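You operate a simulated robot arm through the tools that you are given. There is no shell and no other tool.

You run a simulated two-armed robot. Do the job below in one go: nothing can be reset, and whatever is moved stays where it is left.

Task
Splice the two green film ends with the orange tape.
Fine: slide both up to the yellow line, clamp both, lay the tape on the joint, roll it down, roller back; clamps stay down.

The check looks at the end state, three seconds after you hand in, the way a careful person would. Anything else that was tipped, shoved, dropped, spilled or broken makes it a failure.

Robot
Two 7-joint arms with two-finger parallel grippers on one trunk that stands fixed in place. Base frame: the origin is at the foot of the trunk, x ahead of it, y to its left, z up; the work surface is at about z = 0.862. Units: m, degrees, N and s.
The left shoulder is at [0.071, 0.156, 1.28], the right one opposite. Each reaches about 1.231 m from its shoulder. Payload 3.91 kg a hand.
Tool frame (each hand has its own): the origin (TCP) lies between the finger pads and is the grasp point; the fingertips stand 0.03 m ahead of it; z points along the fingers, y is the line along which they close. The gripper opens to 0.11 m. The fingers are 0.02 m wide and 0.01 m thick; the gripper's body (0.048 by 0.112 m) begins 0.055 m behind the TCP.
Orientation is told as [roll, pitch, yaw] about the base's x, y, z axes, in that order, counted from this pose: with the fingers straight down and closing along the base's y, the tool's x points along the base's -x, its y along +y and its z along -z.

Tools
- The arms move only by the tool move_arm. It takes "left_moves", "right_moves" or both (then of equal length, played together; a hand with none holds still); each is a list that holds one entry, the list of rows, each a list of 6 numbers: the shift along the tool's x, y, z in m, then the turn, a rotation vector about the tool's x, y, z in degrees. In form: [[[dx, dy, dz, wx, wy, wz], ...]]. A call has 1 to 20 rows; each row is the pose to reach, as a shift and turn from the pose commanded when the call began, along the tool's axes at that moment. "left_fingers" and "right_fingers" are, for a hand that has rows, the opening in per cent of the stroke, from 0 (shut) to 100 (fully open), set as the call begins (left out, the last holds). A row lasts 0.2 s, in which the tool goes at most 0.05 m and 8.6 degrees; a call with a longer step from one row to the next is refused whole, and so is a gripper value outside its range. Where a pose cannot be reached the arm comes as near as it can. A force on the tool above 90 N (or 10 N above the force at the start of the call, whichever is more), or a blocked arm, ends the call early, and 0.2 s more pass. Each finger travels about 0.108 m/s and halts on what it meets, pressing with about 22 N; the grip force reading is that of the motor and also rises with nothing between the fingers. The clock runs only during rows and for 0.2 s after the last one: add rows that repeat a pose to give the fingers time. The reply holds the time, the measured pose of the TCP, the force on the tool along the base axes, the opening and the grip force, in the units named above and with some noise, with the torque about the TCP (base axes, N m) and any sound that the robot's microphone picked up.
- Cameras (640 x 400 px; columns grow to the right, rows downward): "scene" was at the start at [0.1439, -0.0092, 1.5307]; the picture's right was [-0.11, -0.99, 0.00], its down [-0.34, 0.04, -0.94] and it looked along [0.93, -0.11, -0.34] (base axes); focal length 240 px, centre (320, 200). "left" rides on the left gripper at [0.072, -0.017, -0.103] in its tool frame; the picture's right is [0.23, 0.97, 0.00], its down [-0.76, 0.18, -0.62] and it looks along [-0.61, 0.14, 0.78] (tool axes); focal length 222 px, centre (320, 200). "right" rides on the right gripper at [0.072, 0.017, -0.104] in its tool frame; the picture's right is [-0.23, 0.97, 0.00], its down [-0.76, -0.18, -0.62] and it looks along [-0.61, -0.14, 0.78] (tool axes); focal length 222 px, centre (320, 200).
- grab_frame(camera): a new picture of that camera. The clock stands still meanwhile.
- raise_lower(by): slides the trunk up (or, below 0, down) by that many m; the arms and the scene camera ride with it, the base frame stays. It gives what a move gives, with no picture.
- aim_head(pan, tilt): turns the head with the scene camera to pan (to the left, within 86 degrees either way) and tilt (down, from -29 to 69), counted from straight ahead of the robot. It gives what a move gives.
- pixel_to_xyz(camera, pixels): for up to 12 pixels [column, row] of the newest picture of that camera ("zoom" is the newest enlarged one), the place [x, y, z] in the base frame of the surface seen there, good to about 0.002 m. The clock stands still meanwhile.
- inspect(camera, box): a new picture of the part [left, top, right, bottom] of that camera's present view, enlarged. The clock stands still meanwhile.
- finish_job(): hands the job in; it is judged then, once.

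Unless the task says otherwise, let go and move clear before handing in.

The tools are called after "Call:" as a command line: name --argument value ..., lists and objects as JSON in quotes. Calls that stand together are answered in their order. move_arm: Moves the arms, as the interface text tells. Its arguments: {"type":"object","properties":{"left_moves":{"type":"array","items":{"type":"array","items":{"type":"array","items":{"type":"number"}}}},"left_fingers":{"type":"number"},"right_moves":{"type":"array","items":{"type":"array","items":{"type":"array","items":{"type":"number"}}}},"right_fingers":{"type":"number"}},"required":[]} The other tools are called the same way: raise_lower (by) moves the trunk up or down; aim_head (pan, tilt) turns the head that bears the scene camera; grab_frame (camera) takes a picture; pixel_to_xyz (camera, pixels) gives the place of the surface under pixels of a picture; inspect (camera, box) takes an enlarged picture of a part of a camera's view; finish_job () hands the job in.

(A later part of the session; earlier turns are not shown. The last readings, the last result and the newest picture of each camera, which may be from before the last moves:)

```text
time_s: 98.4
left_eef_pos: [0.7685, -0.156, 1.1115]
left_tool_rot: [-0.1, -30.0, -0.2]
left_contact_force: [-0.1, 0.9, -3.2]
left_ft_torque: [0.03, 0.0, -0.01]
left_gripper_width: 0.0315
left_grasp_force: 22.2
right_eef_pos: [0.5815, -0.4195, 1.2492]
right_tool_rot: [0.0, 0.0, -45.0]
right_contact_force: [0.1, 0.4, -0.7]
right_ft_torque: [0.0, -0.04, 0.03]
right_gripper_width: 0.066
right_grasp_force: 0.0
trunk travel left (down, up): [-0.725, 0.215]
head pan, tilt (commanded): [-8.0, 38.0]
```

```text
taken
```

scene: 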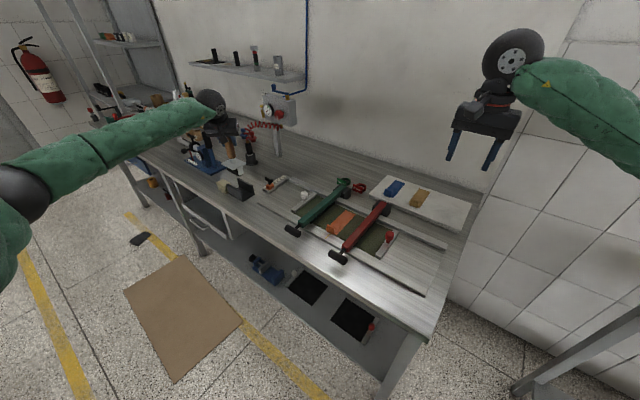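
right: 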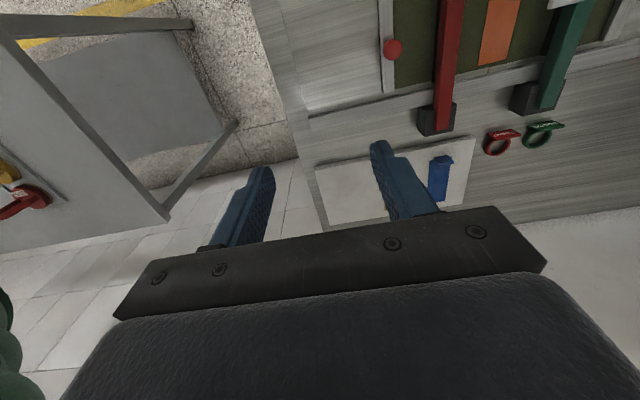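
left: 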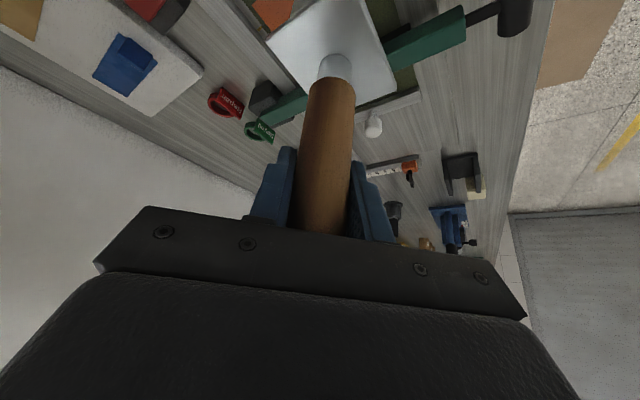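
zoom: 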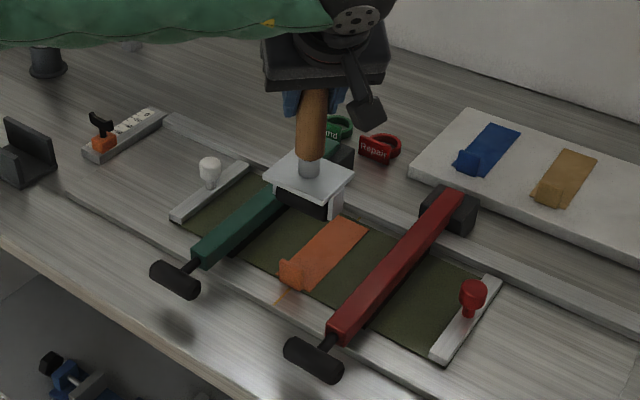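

The roller hovers above the tape. I'll lower it to within 2–3 cm of the strip and check the clearance to the tab and levers.

Call:
move_arm --left_moves '[[[0.012, 0, 0.0208, 0, 0, 0], [0.024, 0, 0.0416, 0, 0, 0], [0.0358, 0, 0.0619, 0, 0, 0], [0.0358, 0, 0.0619, 0, 0, 0]]]'

Call:
inspect --camera "scene" --box '[300, 180, 370, 240]'

Call:
inspect --camera "right" --box '[400, 0, 640, 150]'

```text
time_s: 99.4
left_eef_pos: [0.7676, -0.1573, 1.0384]
left_tool_rot: [0.0, -30.0, -0.3]
left_contact_force: [-0.2, 0.6, -2.9]
left_ft_torque: [0.01, 0.02, 0.03]
left_gripper_width: 0.0315
left_grasp_force: 22.4
right_eef_pos: [0.5808, -0.4211, 1.2487]
right_tool_rot: [0.1, -0.1, -45.2]
right_contact_force: [-0.6, 1.0, 0.2]
right_ft_torque: [0.0, 0.03, 0.02]
right_gripper_width: 0.0661
right_grasp_force: 0.0
trunk travel left (down, up): [-0.725, 0.215]
head pan, tilt (commanded): [-8.0, 38.0]
```

```text
6.67 times, centred on (335, 210) of scene
```

zoom: 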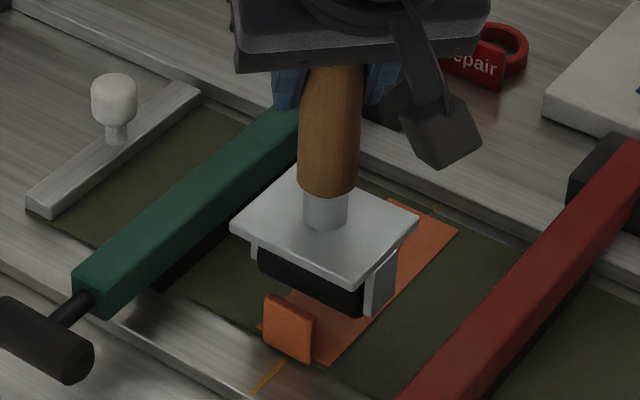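

```text
2.67 times, centred on (520, 75) of right
```

zoom: 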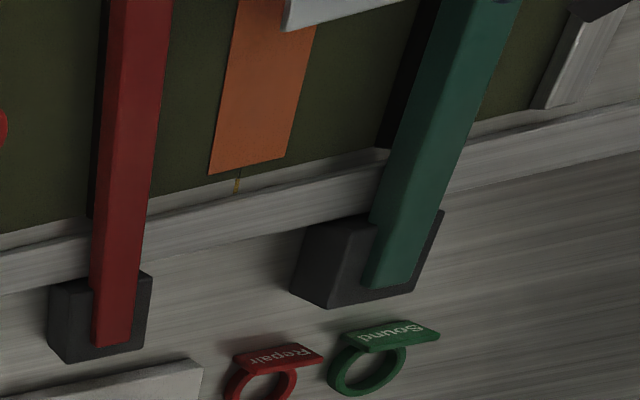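

The roller clears the tab and levers. The rear mark at (239,185) suggests the tape sits a little towards +u, so I'll measure that before rolling.

Call:
pixel_to_xyz --camera "zoom" --pixels '[[212, 170], [281, 157], [225, 90], [300, 90], [237, 182], [238, 190], [215, 150], [288, 145], [247, 163], [235, 20], [310, 40], [230, 130]]'

Call:
inspect --camera "right" --box '[470, 20, 530, 85]'

```text
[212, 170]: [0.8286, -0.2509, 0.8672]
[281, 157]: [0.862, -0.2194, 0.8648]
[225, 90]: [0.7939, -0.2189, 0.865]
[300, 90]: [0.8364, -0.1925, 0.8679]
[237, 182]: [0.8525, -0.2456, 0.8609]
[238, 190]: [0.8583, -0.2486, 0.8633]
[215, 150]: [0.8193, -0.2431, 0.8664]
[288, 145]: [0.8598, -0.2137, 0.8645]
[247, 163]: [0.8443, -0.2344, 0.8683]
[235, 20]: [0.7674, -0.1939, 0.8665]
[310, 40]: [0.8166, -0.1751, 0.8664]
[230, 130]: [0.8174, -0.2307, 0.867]
```

```text
6.15 times, centred on (500, 52) of right
```

zoom: 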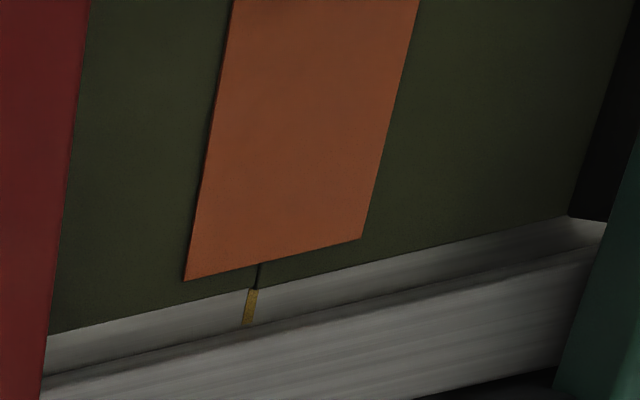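

Clear now: at the tape's rear end (184,281)–(361,237) the seam at (259,264) is about 3.5 mm off its centre. Since the tape isn't rolled yet, I'll lift the roller aside and re-centre the tape with the right hand.

Call:
move_arm --left_moves '[[[-0.015, 0, -0.026, 0, 0, 0], [-0.03, 0, -0.052, 0, 0, 0], [-0.045, 0, -0.0779, 0, 0, 0], [-0.045, 0.04, -0.0779, 0, 0, 0], [-0.045, 0.08, -0.0779, 0, 0, 0], [-0.045, 0.12, -0.0779, 0, 0, 0], [-0.045, 0.16, -0.0779, 0, 0, 0], [-0.045, 0.2, -0.0779, 0, 0, 0], [-0.045, 0.24, -0.0779, 0, 0, 0], [-0.045, 0.28, -0.0779, 0, 0, 0], [-0.045, 0.31, -0.0779, 0, 0, 0], [-0.045, 0.31, -0.0779, 0, 0, 0]]]'

Call:
move_arm --right_moves '[[[0.012, 0.0482, 0, 0, 0, 0], [0.024, 0.0932, 0, 0, 0, 0], [0.036, 0.1382, 0, 0, 0, 0], [0.048, 0.1832, 0, 0, 0, 0], [0.06, 0.2282, 0, 0, 0, 0], [0.07, 0.2682, 0.006, 0, 0, 0], [0.077, 0.2982, 0.041, 0, 0, 0], [0.082, 0.3182, 0.081, 0, 0, 0], [0.082, 0.3182, 0.126, 0, 0, 0], [0.082, 0.3182, 0.126, 0, 0, 0]]]' --right_fingers 60

Call:
grab_frame --camera "right"

Call:
inspect --camera "right" --box '[280, 50, 380, 190]'

```text
time_s: 102.0
left_eef_pos: [0.7722, 0.1528, 1.1265]
left_tool_rot: [0.0, -30.1, -0.3]
left_contact_force: [-0.2, -1.3, -2.9]
left_ft_torque: [0.02, -0.01, 0.04]
left_gripper_width: 0.0315
left_grasp_force: 22.1
right_eef_pos: [0.5813, -0.4223, 1.2477]
right_tool_rot: [0.0, 0.0, -45.0]
right_contact_force: [0.1, 0.0, 0.6]
right_ft_torque: [0.0, 0.0, 0.03]
right_gripper_width: 0.0659
right_grasp_force: 0.1
trunk travel left (down, up): [-0.725, 0.215]
head pan, tilt (commanded): [-8.0, 38.0]
```

```text
time_s: 104.2
left_eef_pos: [0.7712, 0.1541, 1.1271]
left_tool_rot: [0.0, -30.0, -0.2]
left_contact_force: [1.1, 0.5, -2.1]
left_ft_torque: [0.0, 0.01, -0.02]
left_gripper_width: 0.0317
left_grasp_force: 22.0
right_eef_pos: [0.7476, -0.1353, 1.122]
right_tool_rot: [-0.1, 0.0, -45.1]
right_contact_force: [0.6, 1.1, -0.2]
right_ft_torque: [0.0, 0.01, 0.0]
right_gripper_width: 0.0661
right_grasp_force: 0.1
trunk travel left (down, up): [-0.725, 0.215]
head pan, tilt (commanded): [-8.0, 38.0]
```

```text
taken
```

right: 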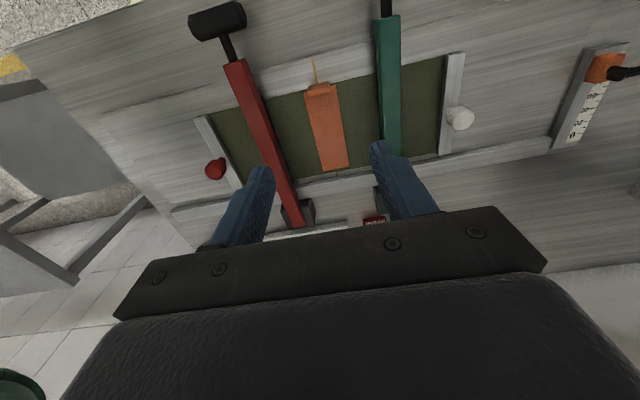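

```text
2.86 times, centred on (330, 120) of right
```

zoom: 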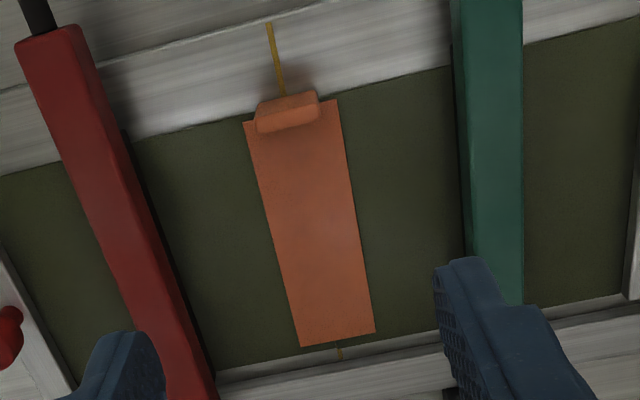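

From directly above, the tape's front centre is about 2 mm towards +u of the line and the rear is nearly true; the earlier oblique view exaggerated it. I'll read the corners to settle the correction.

Call:
inspect --camera "right" --box '[300, 55, 350, 105]'

Call:
pixel_to_xyz --camera "zoom" --pixels '[[230, 60], [240, 110], [250, 160], [200, 230], [400, 190], [210, 280], [415, 240], [290, 200], [320, 240], [220, 330], [430, 330], [180, 235]]'

Call:
inspect --camera "right" --box '[310, 150, 360, 185]'

```text
8.00 times, centred on (325, 80) of right
```

zoom: 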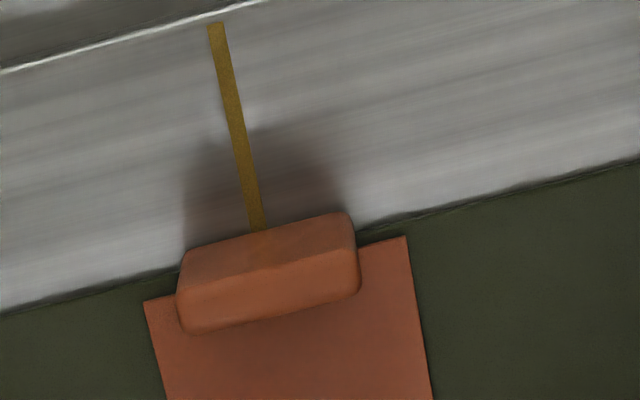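

```text
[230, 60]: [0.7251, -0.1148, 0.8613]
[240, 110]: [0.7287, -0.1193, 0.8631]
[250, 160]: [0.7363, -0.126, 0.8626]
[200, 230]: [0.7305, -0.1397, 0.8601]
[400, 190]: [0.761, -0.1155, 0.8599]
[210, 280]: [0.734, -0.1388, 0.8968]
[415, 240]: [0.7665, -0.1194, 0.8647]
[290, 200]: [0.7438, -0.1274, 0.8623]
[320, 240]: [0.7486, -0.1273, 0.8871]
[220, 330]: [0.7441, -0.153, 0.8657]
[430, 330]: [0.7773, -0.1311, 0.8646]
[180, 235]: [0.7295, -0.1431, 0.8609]
```

```text
11.43 times, centred on (335, 168) of right
```

zoom: 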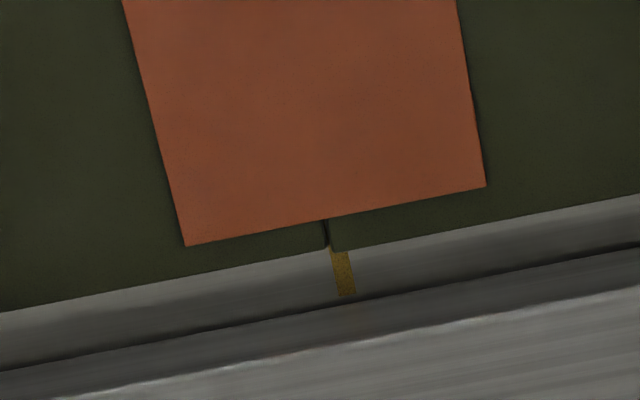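

The exact views put the tape centre only 0.3–1.6 mm from the line (1.7–2.6 mm from the seam) on a 47 mm strip, which is good, so I'll leave it. I'll withdraw the right hand and bring the roller back over the tape.

Call:
move_arm --right_moves '[[[0, 0, -0.045, 0, 0, 0], [-0.005, -0.02, -0.085, 0, 0, 0], [-0.012, -0.05, -0.12, 0, 0, 0], [-0.022, -0.09, -0.126, 0, 0, 0], [-0.034, -0.135, -0.126, 0, 0, 0], [-0.046, -0.18, -0.126, 0, 0, 0], [-0.058, -0.225, -0.126, 0, 0, 0], [-0.07, -0.27, -0.126, 0, 0, 0], [-0.082, -0.3182, -0.126, 0, 0, 0], [-0.082, -0.3182, -0.126, 0, 0, 0]]]'

Call:
move_arm --left_moves '[[[0, -0.04, 0, 0, 0, 0], [0, -0.08, 0, 0, 0, 0], [0, -0.12, 0, 0, 0, 0], [0, -0.16, 0, 0, 0, 0], [0, -0.2, 0, 0, 0, 0], [0, -0.24, 0, 0, 0, 0], [0, -0.28, 0, 0, 0, 0], [0, -0.31, 0, 0, 0, 0], [0.018, -0.31, 0.0312, 0, 0, 0], [0.035, -0.31, 0.0606, 0, 0, 0], [0.045, -0.31, 0.0779, 0, 0, 0], [0.045, -0.31, 0.0779, 0, 0, 0]]]'

Call:
inspect --camera "scene" --box '[300, 180, 370, 240]'

Call:
pixel_to_xyz --camera "zoom" --pixels '[[233, 222], [350, 282], [417, 222], [298, 170], [375, 295], [270, 262], [340, 300], [320, 290], [290, 300], [330, 210], [300, 330], [280, 270]]'

```text
time_s: 106.4
left_eef_pos: [0.7718, 0.1547, 1.126]
left_tool_rot: [0.0, -29.9, -0.2]
left_contact_force: [0.1, 0.3, -2.7]
left_ft_torque: [0.01, -0.03, 0.02]
left_gripper_width: 0.0316
left_grasp_force: 22.1
right_eef_pos: [0.579, -0.4173, 1.2472]
right_tool_rot: [0.0, 0.0, -45.1]
right_contact_force: [-0.1, 0.1, -0.4]
right_ft_torque: [0.01, 0.03, -0.03]
right_gripper_width: 0.0662
right_grasp_force: 0.0
trunk travel left (down, up): [-0.725, 0.215]
head pan, tilt (commanded): [-8.0, 38.0]
```

```text
time_s: 109.0
left_eef_pos: [0.7708, -0.1575, 1.0373]
left_tool_rot: [-0.1, -30.0, -0.2]
left_contact_force: [0.1, 0.1, -3.4]
left_ft_torque: [-0.01, -0.01, -0.01]
left_gripper_width: 0.0318
left_grasp_force: 21.7
right_eef_pos: [0.5786, -0.4175, 1.249]
right_tool_rot: [0.1, 0.0, -45.0]
right_contact_force: [1.0, 0.8, -0.5]
right_ft_torque: [-0.01, -0.01, -0.01]
right_gripper_width: 0.0658
right_grasp_force: 0.0
trunk travel left (down, up): [-0.725, 0.215]
head pan, tilt (commanded): [-8.0, 38.0]
```

```text
6.67 times, centred on (335, 210) of scene
```

zoom: 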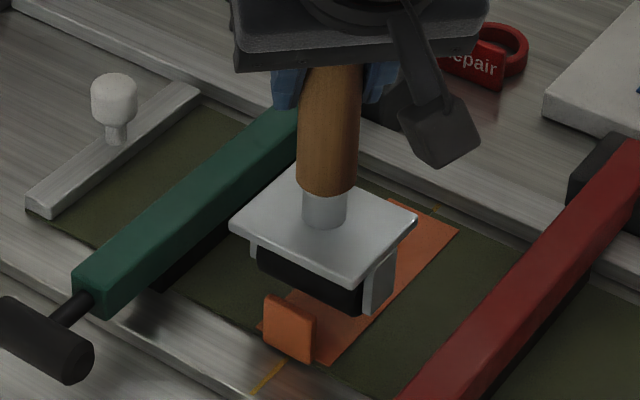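

```text
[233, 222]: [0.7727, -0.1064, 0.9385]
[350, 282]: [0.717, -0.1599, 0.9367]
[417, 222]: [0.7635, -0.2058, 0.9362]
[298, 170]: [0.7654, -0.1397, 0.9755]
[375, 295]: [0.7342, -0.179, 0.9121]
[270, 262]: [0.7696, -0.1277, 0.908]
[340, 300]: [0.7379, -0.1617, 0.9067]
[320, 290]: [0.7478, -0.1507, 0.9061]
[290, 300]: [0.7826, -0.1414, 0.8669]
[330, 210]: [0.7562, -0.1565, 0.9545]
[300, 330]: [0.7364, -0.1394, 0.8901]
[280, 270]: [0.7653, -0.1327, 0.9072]
```

The roller is centred (plate S 0.394–0.471, T centre 0.653), 5 mm clear of the tab. I'll lower it towards the tape in small steps until it bears.

Call:
move_arm --left_moves '[[[0.0025, 0, 0.0043, 0, 0, 0], [0.005, 0, 0.0087, 0, 0, 0], [0.007, 0, 0.0121, 0, 0, 0], [0.007, 0, 0.0121, 0, 0, 0]]]'

Call:
move_arm --left_moves '[[[0.001, 0, 0.0017, 0, 0, 0], [0.002, 0, 0.0035, 0, 0, 0], [0.002, 0, 0.0035, 0, 0, 0]]]'

Call:
inspect --camera "scene" --box '[300, 180, 370, 240]'

```text
time_s: 110.0
left_eef_pos: [0.7687, -0.156, 1.0231]
left_tool_rot: [0.1, -30.1, -0.3]
left_contact_force: [-0.5, -0.6, -3.2]
left_ft_torque: [0.04, -0.02, 0.02]
left_gripper_width: 0.0313
left_grasp_force: 22.2
right_eef_pos: [0.5773, -0.4194, 1.2485]
right_tool_rot: [0.1, 0.0, -45.0]
right_contact_force: [-0.6, 0.6, 1.0]
right_ft_torque: [-0.03, 0.01, 0.0]
right_gripper_width: 0.066
right_grasp_force: 0.0
trunk travel left (down, up): [-0.725, 0.215]
head pan, tilt (commanded): [-8.0, 38.0]
```

```text
time_s: 110.8
left_eef_pos: [0.7704, -0.1566, 1.0176]
left_tool_rot: [0.0, -30.0, -0.3]
left_contact_force: [-0.1, 0.6, -2.5]
left_ft_torque: [0.03, -0.02, 0.01]
left_gripper_width: 0.0316
left_grasp_force: 21.7
right_eef_pos: [0.5769, -0.4192, 1.2494]
right_tool_rot: [0.1, 0.0, -45.0]
right_contact_force: [0.0, -0.8, -0.7]
right_ft_torque: [-0.01, -0.03, 0.05]
right_gripper_width: 0.0657
right_grasp_force: 0.1
trunk travel left (down, up): [-0.725, 0.215]
head pan, tilt (commanded): [-8.0, 38.0]
```

```text
6.67 times, centred on (335, 210) of scene
```

zoom: 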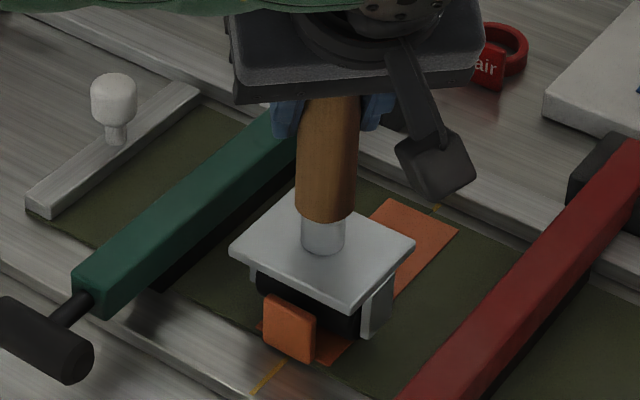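

Still only the roller's own weight on the hand at z 1.018. I'll go down further in 2 mm steps.

Call:
move_arm --left_moves '[[[0.001, 0, 0.0017, 0, 0, 0], [0.002, 0, 0.0035, 0, 0, 0], [0.002, 0, 0.0035, 0, 0, 0]]]'

Call:
move_arm --left_moves '[[[0.0005, 0, 0.0009, 0, 0, 0], [0.001, 0, 0.0017, 0, 0, 0], [0.001, 0, 0.0017, 0, 0, 0]]]'

```text
time_s: 111.6
left_eef_pos: [0.7693, -0.1573, 1.0164]
left_tool_rot: [0.0, -30.0, -0.3]
left_contact_force: [-0.1, 0.6, -2.5]
left_ft_torque: [0.01, -0.01, 0.0]
left_gripper_width: 0.0317
left_grasp_force: 21.6
right_eef_pos: [0.5786, -0.4182, 1.2478]
right_tool_rot: [0.2, 0.0, -44.9]
right_contact_force: [0.4, 0.0, -0.9]
right_ft_torque: [0.01, 0.01, -0.01]
right_gripper_width: 0.0659
right_grasp_force: 0.1
trunk travel left (down, up): [-0.725, 0.215]
head pan, tilt (commanded): [-8.0, 38.0]
```

```text
time_s: 112.4
left_eef_pos: [0.7699, -0.158, 1.0134]
left_tool_rot: [0.0, -30.0, -0.2]
left_contact_force: [-0.1, 0.4, 6.5]
left_ft_torque: [-0.02, 0.05, 0.02]
left_gripper_width: 0.0315
left_grasp_force: 22.5
right_eef_pos: [0.5777, -0.4185, 1.2491]
right_tool_rot: [0.2, 0.0, -45.0]
right_contact_force: [0.5, 0.0, -0.3]
right_ft_torque: [0.01, 0.0, -0.01]
right_gripper_width: 0.0661
right_grasp_force: 0.1
trunk travel left (down, up): [-0.725, 0.215]
head pan, tilt (commanded): [-8.0, 38.0]
```

The roller now bears on the tape (about 9 N). I'll press a millimetre more and roll half-way towards the rear, then check.

Call:
move_arm --left_moves '[[[0.0005, 0, 0.0009, 0, 0, 0], [-0.0075, -0.0092, 0.0055, 0, 0, 0], [-0.0154, -0.0184, 0.0101, 0, 0, 0], [-0.0234, -0.0276, 0.0147, 0, 0, 0], [-0.0313, -0.0368, 0.0193, 0, 0, 0], [-0.0313, -0.0368, 0.0193, 0, 0, 0]]]'

Call:
inspect --camera "scene" --box '[300, 180, 370, 240]'

```text
time_s: 113.8
left_eef_pos: [0.806, -0.1936, 1.0142]
left_tool_rot: [0.0, -30.1, -0.3]
left_contact_force: [-0.1, 0.1, 12.3]
left_ft_torque: [0.03, 0.01, 0.02]
left_gripper_width: 0.0315
left_grasp_force: 21.5
right_eef_pos: [0.5775, -0.4189, 1.25]
right_tool_rot: [0.1, -0.1, -45.0]
right_contact_force: [0.6, -0.2, 0.2]
right_ft_torque: [-0.01, -0.01, -0.04]
right_gripper_width: 0.0658
right_grasp_force: 0.1
trunk travel left (down, up): [-0.725, 0.215]
head pan, tilt (commanded): [-8.0, 38.0]
```

```text
6.67 times, centred on (335, 210) of scene
```

zoom: 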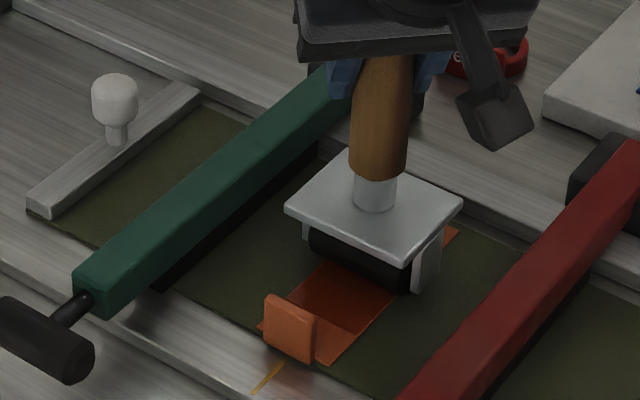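

The tape darkens where the roller has passed, so the pressing works at about 15 N. I'll carry on to its rear end.

Call:
move_arm --left_moves '[[[-0.0068, -0.0081, 0.0043, 0, 0, 0], [-0.0138, -0.0161, 0.0083, 0, 0, 0], [-0.0208, -0.0242, 0.0123, 0, 0, 0], [-0.0277, -0.0322, 0.0164, 0, 0, 0], [-0.0347, -0.0403, 0.0204, 0, 0, 0], [-0.0347, -0.0403, 0.0204, 0, 0, 0]]]'

Call:
inspect --camera "scene" --box '[300, 180, 370, 240]'

Call:
inspect --camera "right" --box '[420, 0, 640, 150]'

```text
time_s: 115.2
left_eef_pos: [0.8444, -0.2341, 1.012]
left_tool_rot: [0.0, -30.1, -0.2]
left_contact_force: [1.4, 1.1, 15.2]
left_ft_torque: [0.16, -0.13, -0.02]
left_gripper_width: 0.0315
left_grasp_force: 21.5
right_eef_pos: [0.5757, -0.4178, 1.2505]
right_tool_rot: [0.1, -0.1, -44.9]
right_contact_force: [-0.3, 0.6, -1.0]
right_ft_torque: [0.0, -0.03, 0.02]
right_gripper_width: 0.066
right_grasp_force: 0.1
trunk travel left (down, up): [-0.725, 0.215]
head pan, tilt (commanded): [-8.0, 38.0]
```

```text
6.67 times, centred on (335, 210) of scene
```

zoom: 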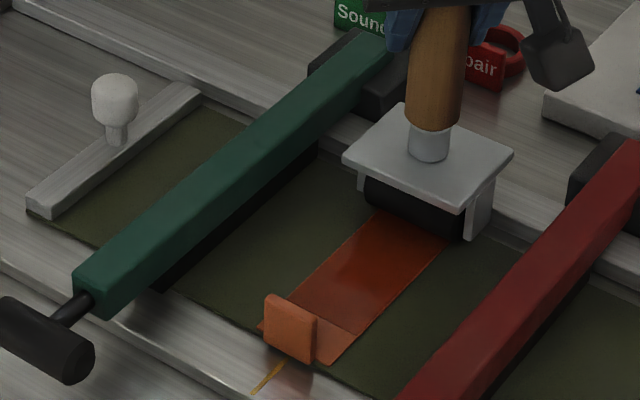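

```text
2.67 times, centred on (530, 75) of right
```

zoom: 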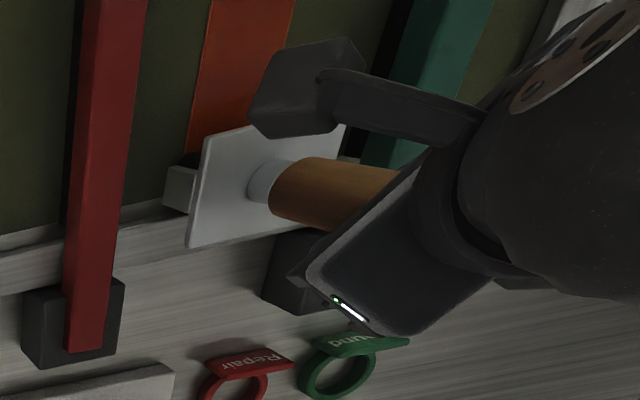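

The rolled area now reaches the rear end; only a strip next to the tab is still light. I'll roll back towards the tab for a second pass.

Call:
move_arm --left_moves '[[[0.0073, 0.0084, -0.0042, 0, 0, 0], [0.0146, 0.0168, -0.0084, 0, 0, 0], [0.0218, 0.0252, -0.0126, 0, 0, 0], [0.0291, 0.0336, -0.0168, 0, 0, 0], [0.0364, 0.042, -0.021, 0, 0, 0], [0.0437, 0.0504, -0.0252, 0, 0, 0], [0.051, 0.0588, -0.0294, 0, 0, 0], [0.0582, 0.0672, -0.0336, 0, 0, 0], [0.0655, 0.0757, -0.0378, 0, 0, 0], [0.0655, 0.0757, -0.0378, 0, 0, 0]]]'

Call:
inspect --camera "scene" --box '[310, 200, 355, 240]'

Call:
inspect --camera "right" --box '[420, 0, 640, 150]'

```text
time_s: 117.4
left_eef_pos: [0.7702, -0.1586, 1.0144]
left_tool_rot: [-0.1, -30.1, -0.4]
left_contact_force: [-1.9, -1.2, 12.7]
left_ft_torque: [-0.38, 0.39, -0.01]
left_gripper_width: 0.0316
left_grasp_force: 21.5
right_eef_pos: [0.5763, -0.4195, 1.248]
right_tool_rot: [0.1, 0.0, -45.2]
right_contact_force: [0.2, -0.4, -0.9]
right_ft_torque: [-0.01, -0.01, 0.0]
right_gripper_width: 0.0661
right_grasp_force: 0.3
trunk travel left (down, up): [-0.725, 0.215]
head pan, tilt (commanded): [-8.0, 38.0]
```

```text
10.00 times, centred on (332, 220) of scene
```

zoom: 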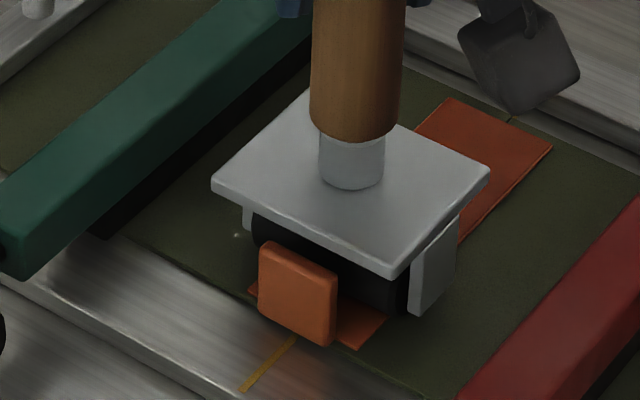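

```text
2.67 times, centred on (530, 75) of right
```

zoom: 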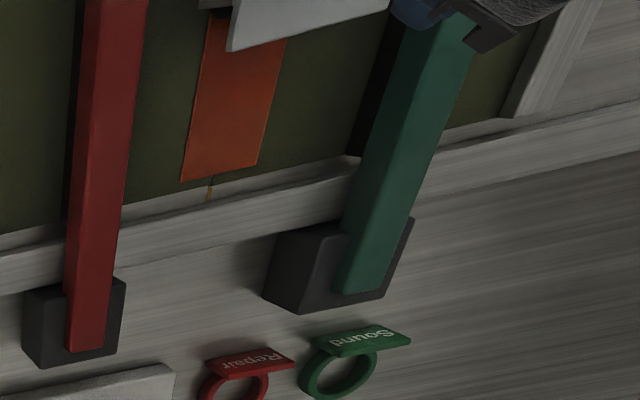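

The roller is back near the tab, with small forces. I'll creep 4 mm closer to the tab, watching for contact.

Call:
move_arm --left_moves '[[[0.0012, 0.0014, -0.0007, 0, 0, 0], [0.0024, 0.0028, -0.0014, 0, 0, 0], [0.0024, 0.0028, -0.0014, 0, 0, 0]]]'

Call:
inspect --camera "scene" --box '[310, 200, 355, 240]'

```text
time_s: 118.2
left_eef_pos: [0.7677, -0.1545, 1.0136]
left_tool_rot: [0.1, -30.0, -0.2]
left_contact_force: [-0.2, 1.0, 13.0]
left_ft_torque: [-0.1, 0.08, 0.0]
left_gripper_width: 0.0316
left_grasp_force: 22.0
right_eef_pos: [0.5767, -0.4175, 1.2497]
right_tool_rot: [0.0, 0.0, -45.0]
right_contact_force: [-0.4, 0.1, 0.0]
right_ft_torque: [0.02, 0.02, 0.03]
right_gripper_width: 0.0661
right_grasp_force: 0.1
trunk travel left (down, up): [-0.725, 0.215]
head pan, tilt (commanded): [-8.0, 38.0]
```

```text
10.00 times, centred on (332, 220) of scene
```

zoom: 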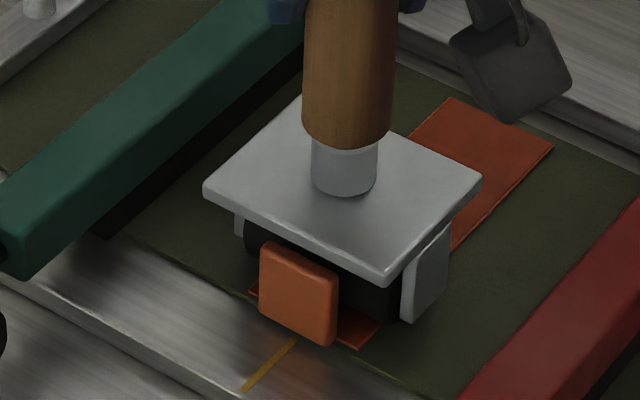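

No contact with the tab yet and the strip beside it now shows the pressed colour too. I'll roll forward to the rear end once more.

Call:
move_arm --left_moves '[[[-0.0076, -0.0087, 0.0044, 0, 0, 0], [-0.0151, -0.0174, 0.0087, 0, 0, 0], [-0.0227, -0.0262, 0.0131, 0, 0, 0], [-0.0302, -0.0349, 0.0175, 0, 0, 0], [-0.0378, -0.0436, 0.0218, 0, 0, 0], [-0.0453, -0.0523, 0.0262, 0, 0, 0], [-0.0529, -0.0611, 0.0306, 0, 0, 0], [-0.0604, -0.0698, 0.0349, 0, 0, 0], [-0.068, -0.0785, 0.0393, 0, 0, 0], [-0.068, -0.0785, 0.0393, 0, 0, 0]]]'

Call:
inspect --camera "scene" --box '[305, 190, 365, 240]'

```text
time_s: 120.4
left_eef_pos: [0.8455, -0.2344, 1.0127]
left_tool_rot: [0.0, -30.1, -0.4]
left_contact_force: [-1.0, -1.1, 9.6]
left_ft_torque: [-0.15, 0.18, -0.02]
left_gripper_width: 0.0316
left_grasp_force: 21.7
right_eef_pos: [0.5759, -0.4193, 1.2495]
right_tool_rot: [0.1, -0.1, -45.1]
right_contact_force: [-0.4, 0.4, 0.1]
right_ft_torque: [0.04, 0.01, 0.0]
right_gripper_width: 0.0657
right_grasp_force: 0.1
trunk travel left (down, up): [-0.725, 0.215]
head pan, tilt (commanded): [-8.0, 38.0]
```

```text
8.00 times, centred on (335, 215) of scene
```

zoom: 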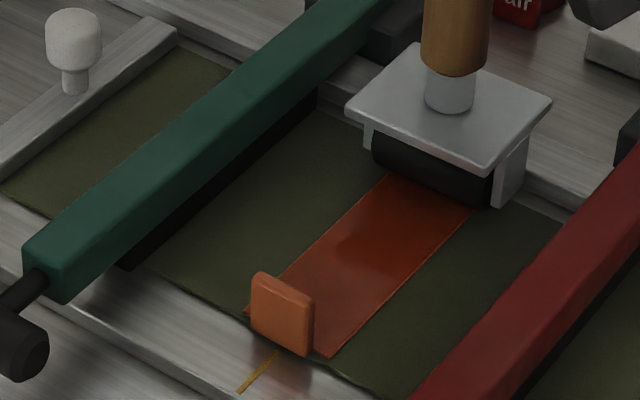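

The whole strip now has the pressed, glossy look right up to the tab. I'll enlarge it to be sure.

Call:
inspect --camera "scene" --box '[318, 205, 348, 240]'

Call:
inspect --camera "right" --box '[460, 0, 560, 80]'

```text
11.43 times, centred on (333, 222) of scene
```

zoom: 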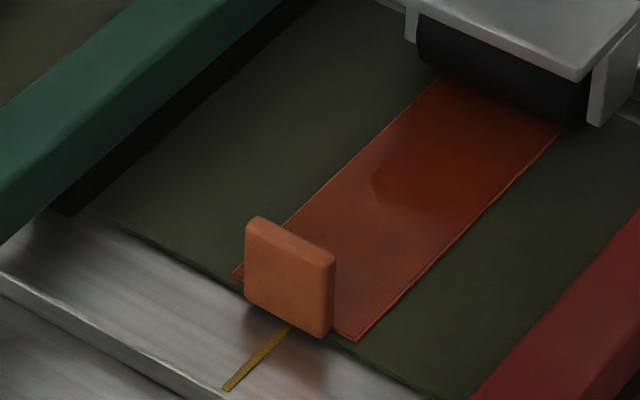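

```text
5.00 times, centred on (510, 40) of right
```

zoom: 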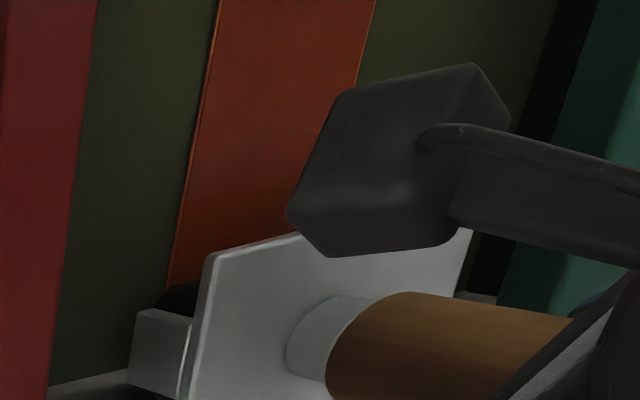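

The strip is pressed down evenly from tab to rear end. I'll lift the roller straight up and carry it back to hover over its cradle.

Call:
move_arm --left_moves '[[[-0.005, 0, -0.0087, 0, 0, 0], [-0.015, 0, -0.026, 0, 0, 0], [-0.03, 0, -0.052, 0, 0, 0], [-0.05, 0, -0.0866, 0, 0, 0], [-0.05, 0, -0.0866, 0, 0, 0]]]'

Call:
inspect --camera "scene" --box '[270, 140, 410, 260]'

```text
time_s: 121.6
left_eef_pos: [0.8476, -0.234, 1.1106]
left_tool_rot: [-0.1, -29.9, -0.3]
left_contact_force: [-0.6, -0.9, -2.9]
left_ft_torque: [0.02, 0.01, -0.04]
left_gripper_width: 0.0317
left_grasp_force: 21.2
right_eef_pos: [0.579, -0.419, 1.2482]
right_tool_rot: [0.0, 0.0, -45.0]
right_contact_force: [0.1, 0.0, -0.1]
right_ft_torque: [0.01, 0.05, 0.01]
right_gripper_width: 0.0659
right_grasp_force: 0.0
trunk travel left (down, up): [-0.725, 0.215]
head pan, tilt (commanded): [-8.0, 38.0]
```

```text
3.33 times, centred on (340, 200) of scene
```

zoom: 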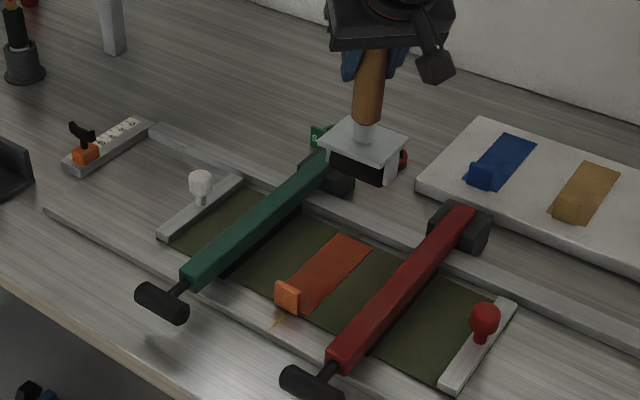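

The roller came off cleanly and the tape stayed put. Now back to hover over the cradle along the reverse path.

Call:
move_arm --left_moves '[[[-0.0148, 0.0381, 0.0088, 0, 0, 0], [-0.0295, 0.0761, 0.0176, 0, 0, 0], [-0.0443, 0.1142, 0.0265, 0, 0, 0], [-0.059, 0.1522, 0.0353, 0, 0, 0], [-0.0738, 0.1903, 0.0441, 0, 0, 0], [-0.0886, 0.2283, 0.0529, 0, 0, 0], [-0.1033, 0.2664, 0.0617, 0, 0, 0], [-0.1181, 0.3044, 0.0705, 0, 0, 0], [-0.1328, 0.3425, 0.0794, 0, 0, 0], [-0.1476, 0.3805, 0.0882, 0, 0, 0], [-0.1623, 0.4186, 0.097, 0, 0, 0], [-0.1771, 0.4566, 0.1058, 0, 0, 0], [-0.1771, 0.4566, 0.1058, 0, 0, 0]]]'

Call:
aim_head --pan 5 --tilt 32

Call:
inspect --camera "scene" --box '[265, 165, 325, 220]'

Call:
grab_frame --camera "left"

```text
time_s: 124.4
left_eef_pos: [1.0546, 0.2182, 1.1102]
left_tool_rot: [0.1, -30.0, -0.3]
left_contact_force: [-0.2, -0.3, -2.4]
left_ft_torque: [-0.01, -0.01, 0.05]
left_gripper_width: 0.0317
left_grasp_force: 22.2
right_eef_pos: [0.5777, -0.4194, 1.2492]
right_tool_rot: [0.0, -0.1, -45.0]
right_contact_force: [0.1, -0.3, 0.5]
right_ft_torque: [-0.01, 0.0, -0.03]
right_gripper_width: 0.0662
right_grasp_force: 0.1
trunk travel left (down, up): [-0.725, 0.215]
head pan, tilt (commanded): [-8.0, 38.0]
```

```text
time_s: 125.1
left_eef_pos: [1.055, 0.2186, 1.109]
left_tool_rot: [0.0, -29.9, -0.3]
left_contact_force: [0.7, 0.1, -3.2]
left_ft_torque: [-0.03, 0.0, -0.03]
left_gripper_width: 0.0314
left_grasp_force: 21.7
right_eef_pos: [0.5776, -0.4174, 1.2489]
right_tool_rot: [0.0, 0.0, -45.0]
right_contact_force: [-0.5, -0.2, 1.2]
right_ft_torque: [0.04, -0.03, 0.01]
right_gripper_width: 0.0662
right_grasp_force: 0.0
trunk travel left (down, up): [-0.725, 0.215]
head pan, tilt (commanded): [5.0, 32.0]
```

```text
7.27 times, centred on (295, 192) of scene
```

zoom: 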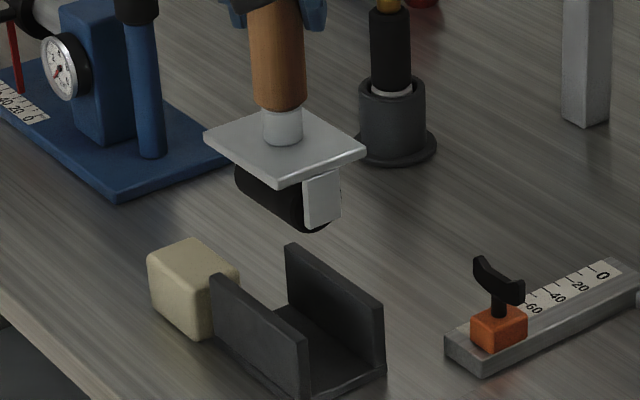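

```text
taken
```

left: 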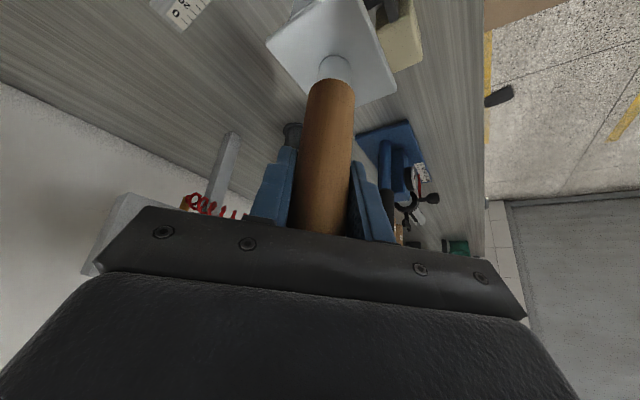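

The roller hangs about 1.5–2 mm to the right of where it was when lifted (plate corner 366 against 362). I'll correct by 1.8 mm and lower it most of the way.

Call:
move_arm --left_moves '[[[0, 0.0018, 0, 0, 0, 0], [0.015, 0.0018, 0.026, 0, 0, 0], [0.03, 0.0018, 0.052, 0, 0, 0], [0.04, 0.0018, 0.0693, 0, 0, 0], [0.045, 0.0018, 0.0779, 0, 0, 0], [0.045, 0.0018, 0.0779, 0, 0, 0]]]'

Call:
inspect --camera "scene" --box '[275, 185, 315, 220]'

```text
time_s: 126.5
left_eef_pos: [1.055, 0.2234, 1.0189]
left_tool_rot: [0.0, -30.0, -0.3]
left_contact_force: [0.0, -0.1, -3.1]
left_ft_torque: [-0.03, -0.03, 0.05]
left_gripper_width: 0.0315
left_grasp_force: 22.0
right_eef_pos: [0.5763, -0.4182, 1.2489]
right_tool_rot: [0.2, 0.0, -45.0]
right_contact_force: [0.4, 0.1, -0.2]
right_ft_torque: [-0.02, -0.02, 0.0]
right_gripper_width: 0.0662
right_grasp_force: 0.1
trunk travel left (down, up): [-0.725, 0.215]
head pan, tilt (commanded): [5.0, 32.0]
```

```text
11.43 times, centred on (295, 202) of scene
```

zoom: 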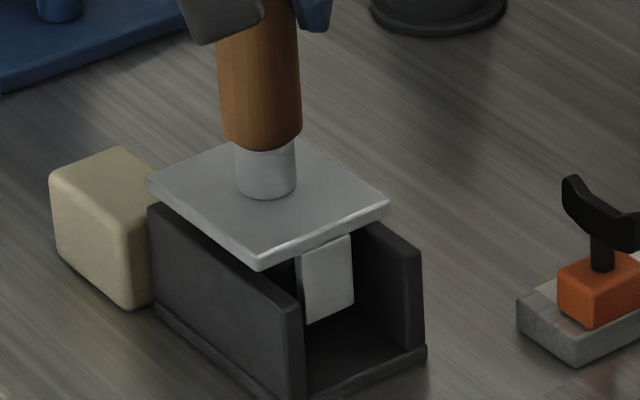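

The plate is lined up a centimetre above the cradle walls. I'll lower the last part slowly until the weight comes off the hand.

Call:
move_arm --left_moves '[[[0.002, 0, 0.0035, 0, 0, 0], [0.004, 0, 0.0069, 0, 0, 0], [0.004, 0, 0.0069, 0, 0, 0]]]'

Call:
move_arm --left_moves '[[[0.0005, 0, 0.0009, 0, 0, 0], [0.001, 0, 0.0017, 0, 0, 0], [0.001, 0, 0.0017, 0, 0, 0]]]'

Call:
inspect --camera "scene" --box '[275, 185, 315, 220]'

```text
time_s: 127.3
left_eef_pos: [1.0548, 0.2227, 1.0112]
left_tool_rot: [0.0, -30.0, -0.2]
left_contact_force: [-0.4, 0.6, -4.1]
left_ft_torque: [0.02, 0.03, -0.03]
left_gripper_width: 0.0318
left_grasp_force: 22.2
right_eef_pos: [0.5772, -0.4185, 1.2468]
right_tool_rot: [0.0, 0.1, -45.0]
right_contact_force: [-0.2, 0.5, -1.0]
right_ft_torque: [0.02, 0.02, 0.01]
right_gripper_width: 0.0661
right_grasp_force: 0.0
trunk travel left (down, up): [-0.725, 0.215]
head pan, tilt (commanded): [5.0, 32.0]
```

```text
time_s: 128.1
left_eef_pos: [1.0552, 0.2236, 1.0088]
left_tool_rot: [0.0, -30.0, -0.3]
left_contact_force: [-0.4, 0.0, -3.8]
left_ft_torque: [0.0, 0.04, 0.0]
left_gripper_width: 0.0314
left_grasp_force: 22.3
right_eef_pos: [0.5777, -0.4176, 1.2484]
right_tool_rot: [0.1, 0.0, -44.9]
right_contact_force: [-0.3, 0.7, 0.1]
right_ft_torque: [0.0, -0.02, 0.02]
right_gripper_width: 0.0661
right_grasp_force: 0.1
trunk travel left (down, up): [-0.725, 0.215]
head pan, tilt (commanded): [5.0, 32.0]
```

```text
11.43 times, centred on (295, 202) of scene
```

zoom: 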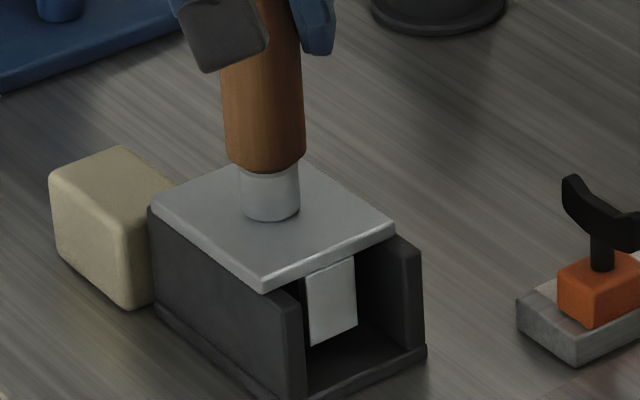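

The plate is almost on the walls but the hand still carries the weight. I'll go on a millimetre at a time.

Call:
move_arm --left_moves '[[[0.0005, 0, 0.0009, 0, 0, 0], [0.0005, 0, 0.0009, 0, 0, 0]]]'

Call:
move_arm --left_moves '[[[0.0005, 0, 0.0009, 0, 0, 0], [0.0005, 0, 0.0009, 0, 0, 0]]]'

Call:
inspect --camera "scene" --box '[275, 185, 315, 220]'

```text
time_s: 128.7
left_eef_pos: [1.0542, 0.2238, 1.0086]
left_tool_rot: [0.2, -30.0, -0.4]
left_contact_force: [0.1, 0.2, -2.6]
left_ft_torque: [0.01, -0.02, 0.03]
left_gripper_width: 0.0314
left_grasp_force: 21.6
right_eef_pos: [0.5788, -0.4188, 1.2488]
right_tool_rot: [-0.1, 0.0, -45.1]
right_contact_force: [-0.6, 0.1, -0.9]
right_ft_torque: [0.02, -0.01, 0.01]
right_gripper_width: 0.0661
right_grasp_force: 0.2
trunk travel left (down, up): [-0.725, 0.215]
head pan, tilt (commanded): [5.0, 32.0]
```

```text
time_s: 129.3
left_eef_pos: [1.0545, 0.2226, 1.008]
left_tool_rot: [0.1, -30.0, -0.3]
left_contact_force: [0.3, 1.0, 1.1]
left_ft_torque: [0.09, 0.19, -0.03]
left_gripper_width: 0.0318
left_grasp_force: 21.8
right_eef_pos: [0.5775, -0.4189, 1.2501]
right_tool_rot: [0.1, 0.0, -45.0]
right_contact_force: [0.0, -1.0, 0.3]
right_ft_torque: [0.01, 0.02, -0.03]
right_gripper_width: 0.066
right_grasp_force: 0.2
trunk travel left (down, up): [-0.725, 0.215]
head pan, tilt (commanded): [5.0, 32.0]
```

```text
11.43 times, centred on (295, 202) of scene
```

zoom: 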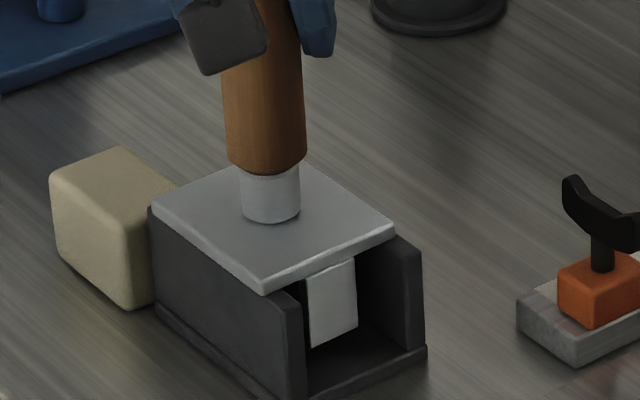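

The weight is now on the cradle (force +1 N) and the plate sits level within a couple of millimetres of its first place. I'll open the left fingers and retreat along the approach line.

Call:
move_arm --left_moves '[[[0, 0, 0, 0, 0, 0], [0, 0, 0, 0, 0, 0], [0, 0, 0, 0, 0, 0]]]' --left_fingers 80

Call:
inspect --camera "scene" --box '[265, 165, 325, 220]'

Call:
grab_frame --camera "left"

```text
time_s: 130.1
left_eef_pos: [1.0548, 0.2229, 1.0068]
left_tool_rot: [0.0, -30.0, -0.3]
left_contact_force: [-0.5, -0.7, 0.0]
left_ft_torque: [0.01, -0.02, -0.02]
left_gripper_width: 0.0879
left_grasp_force: 0.1
right_eef_pos: [0.5774, -0.4186, 1.2491]
right_tool_rot: [0.1, -0.1, -45.1]
right_contact_force: [0.8, 0.0, -0.7]
right_ft_torque: [0.0, 0.0, -0.01]
right_gripper_width: 0.066
right_grasp_force: 0.1
trunk travel left (down, up): [-0.725, 0.215]
head pan, tilt (commanded): [5.0, 32.0]
```

```text
7.27 times, centred on (295, 192) of scene
```

zoom: 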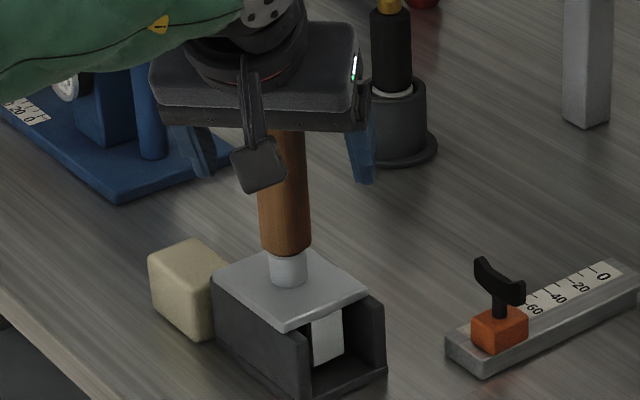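

```text
taken
```

left: 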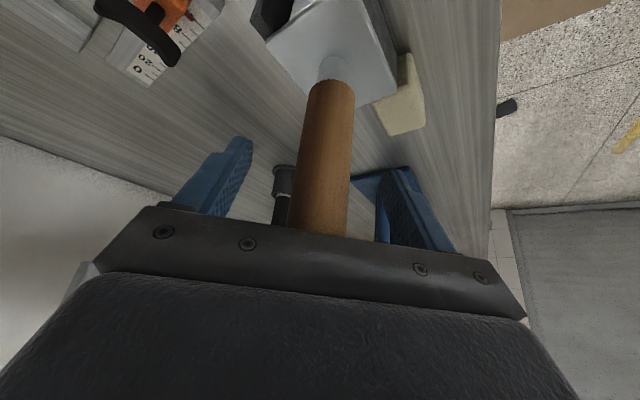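

The roller stands on its own in the cradle. I'll back the left hand off along the approach line and up.

Call:
move_arm --left_moves '[[[0, 0, -0.02, 0, 0, 0], [0, 0, -0.05, 0, 0, 0], [0, 0, -0.09, 0, 0, 0], [0, 0, -0.13, 0, 0, 0], [0.02, 0.01, -0.17, 0, 0, 0], [0.05, 0.02, -0.2, 0, 0, 0], [0.085, 0.03, -0.23, 0, 0, 0], [0.085, 0.03, -0.23, 0, 0, 0]]]'

Call:
aim_head --pan -8 --tilt 38

Call:
grab_frame --camera "scene"

Call:
inspect --camera "scene" --box '[260, 150, 440, 270]'

Call:
inspect --camera "scene" --box '[305, 190, 365, 240]'

Call:
inspect --camera "scene" --box '[200, 130, 290, 215]'

```text
time_s: 131.9
left_eef_pos: [0.8646, 0.2534, 1.1627]
left_tool_rot: [0.1, -29.8, -0.2]
left_contact_force: [0.6, -0.3, -0.9]
left_ft_torque: [0.02, 0.02, -0.02]
left_gripper_width: 0.0882
left_grasp_force: 0.0
right_eef_pos: [0.5794, -0.4181, 1.2478]
right_tool_rot: [0.1, 0.0, -45.0]
right_contact_force: [0.6, 0.1, -0.2]
right_ft_torque: [0.0, -0.02, -0.02]
right_gripper_width: 0.0659
right_grasp_force: 0.0
trunk travel left (down, up): [-0.725, 0.215]
head pan, tilt (commanded): [5.0, 32.0]
```

```text
time_s: 132.7
left_eef_pos: [0.8647, 0.2537, 1.1633]
left_tool_rot: [0.0, -30.0, -0.3]
left_contact_force: [-0.3, -0.1, 0.5]
left_ft_torque: [-0.01, 0.01, 0.0]
left_gripper_width: 0.088
left_grasp_force: 0.2
right_eef_pos: [0.5772, -0.4175, 1.2487]
right_tool_rot: [0.2, 0.0, -45.1]
right_contact_force: [0.3, 0.2, 0.6]
right_ft_torque: [-0.02, -0.03, 0.01]
right_gripper_width: 0.0661
right_grasp_force: 0.0
trunk travel left (down, up): [-0.725, 0.215]
head pan, tilt (commanded): [-8.0, 38.0]
```

```text
taken
```

scene: 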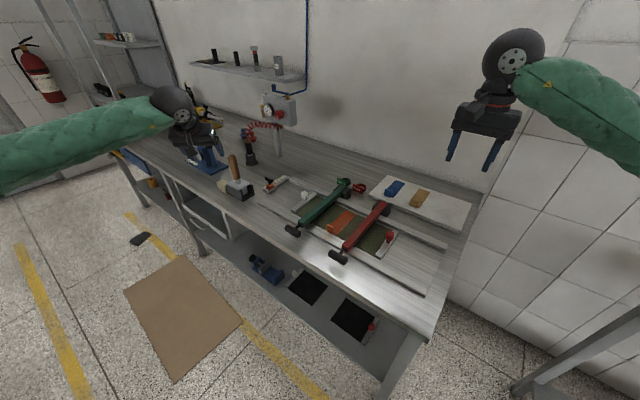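

```text
3.33 times, centred on (350, 210) of scene
```

zoom: 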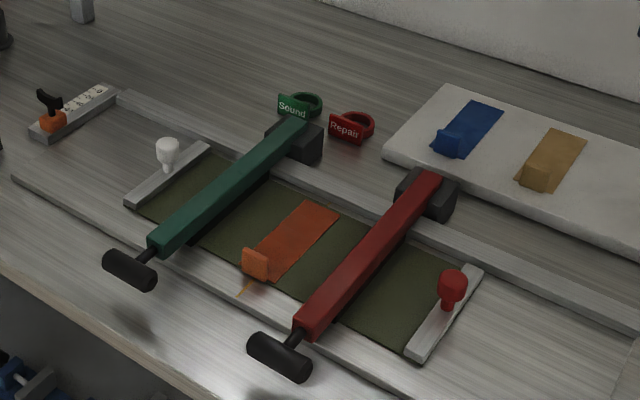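

```text
8.00 times, centred on (335, 215) of scene
```

zoom: 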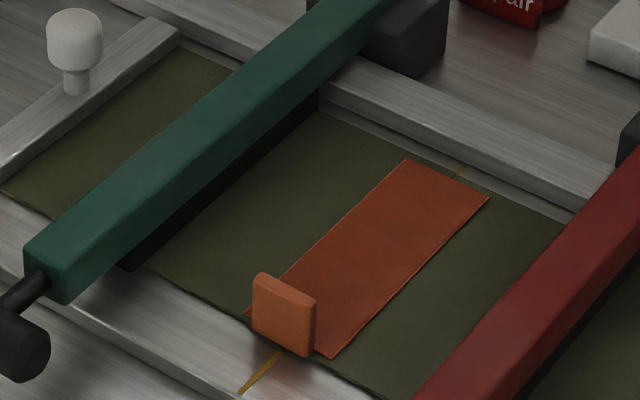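

```text
4.71 times, centred on (245, 172) of scene
```

zoom: 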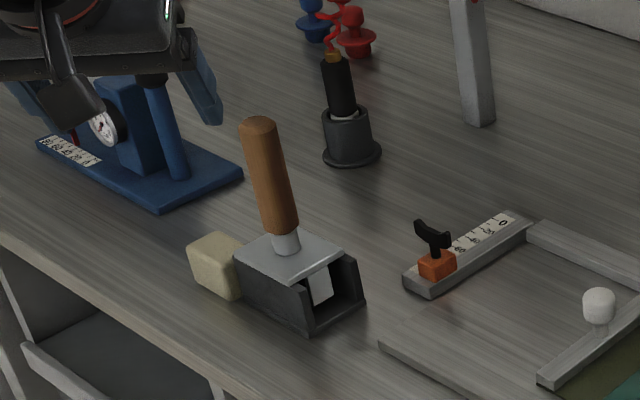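

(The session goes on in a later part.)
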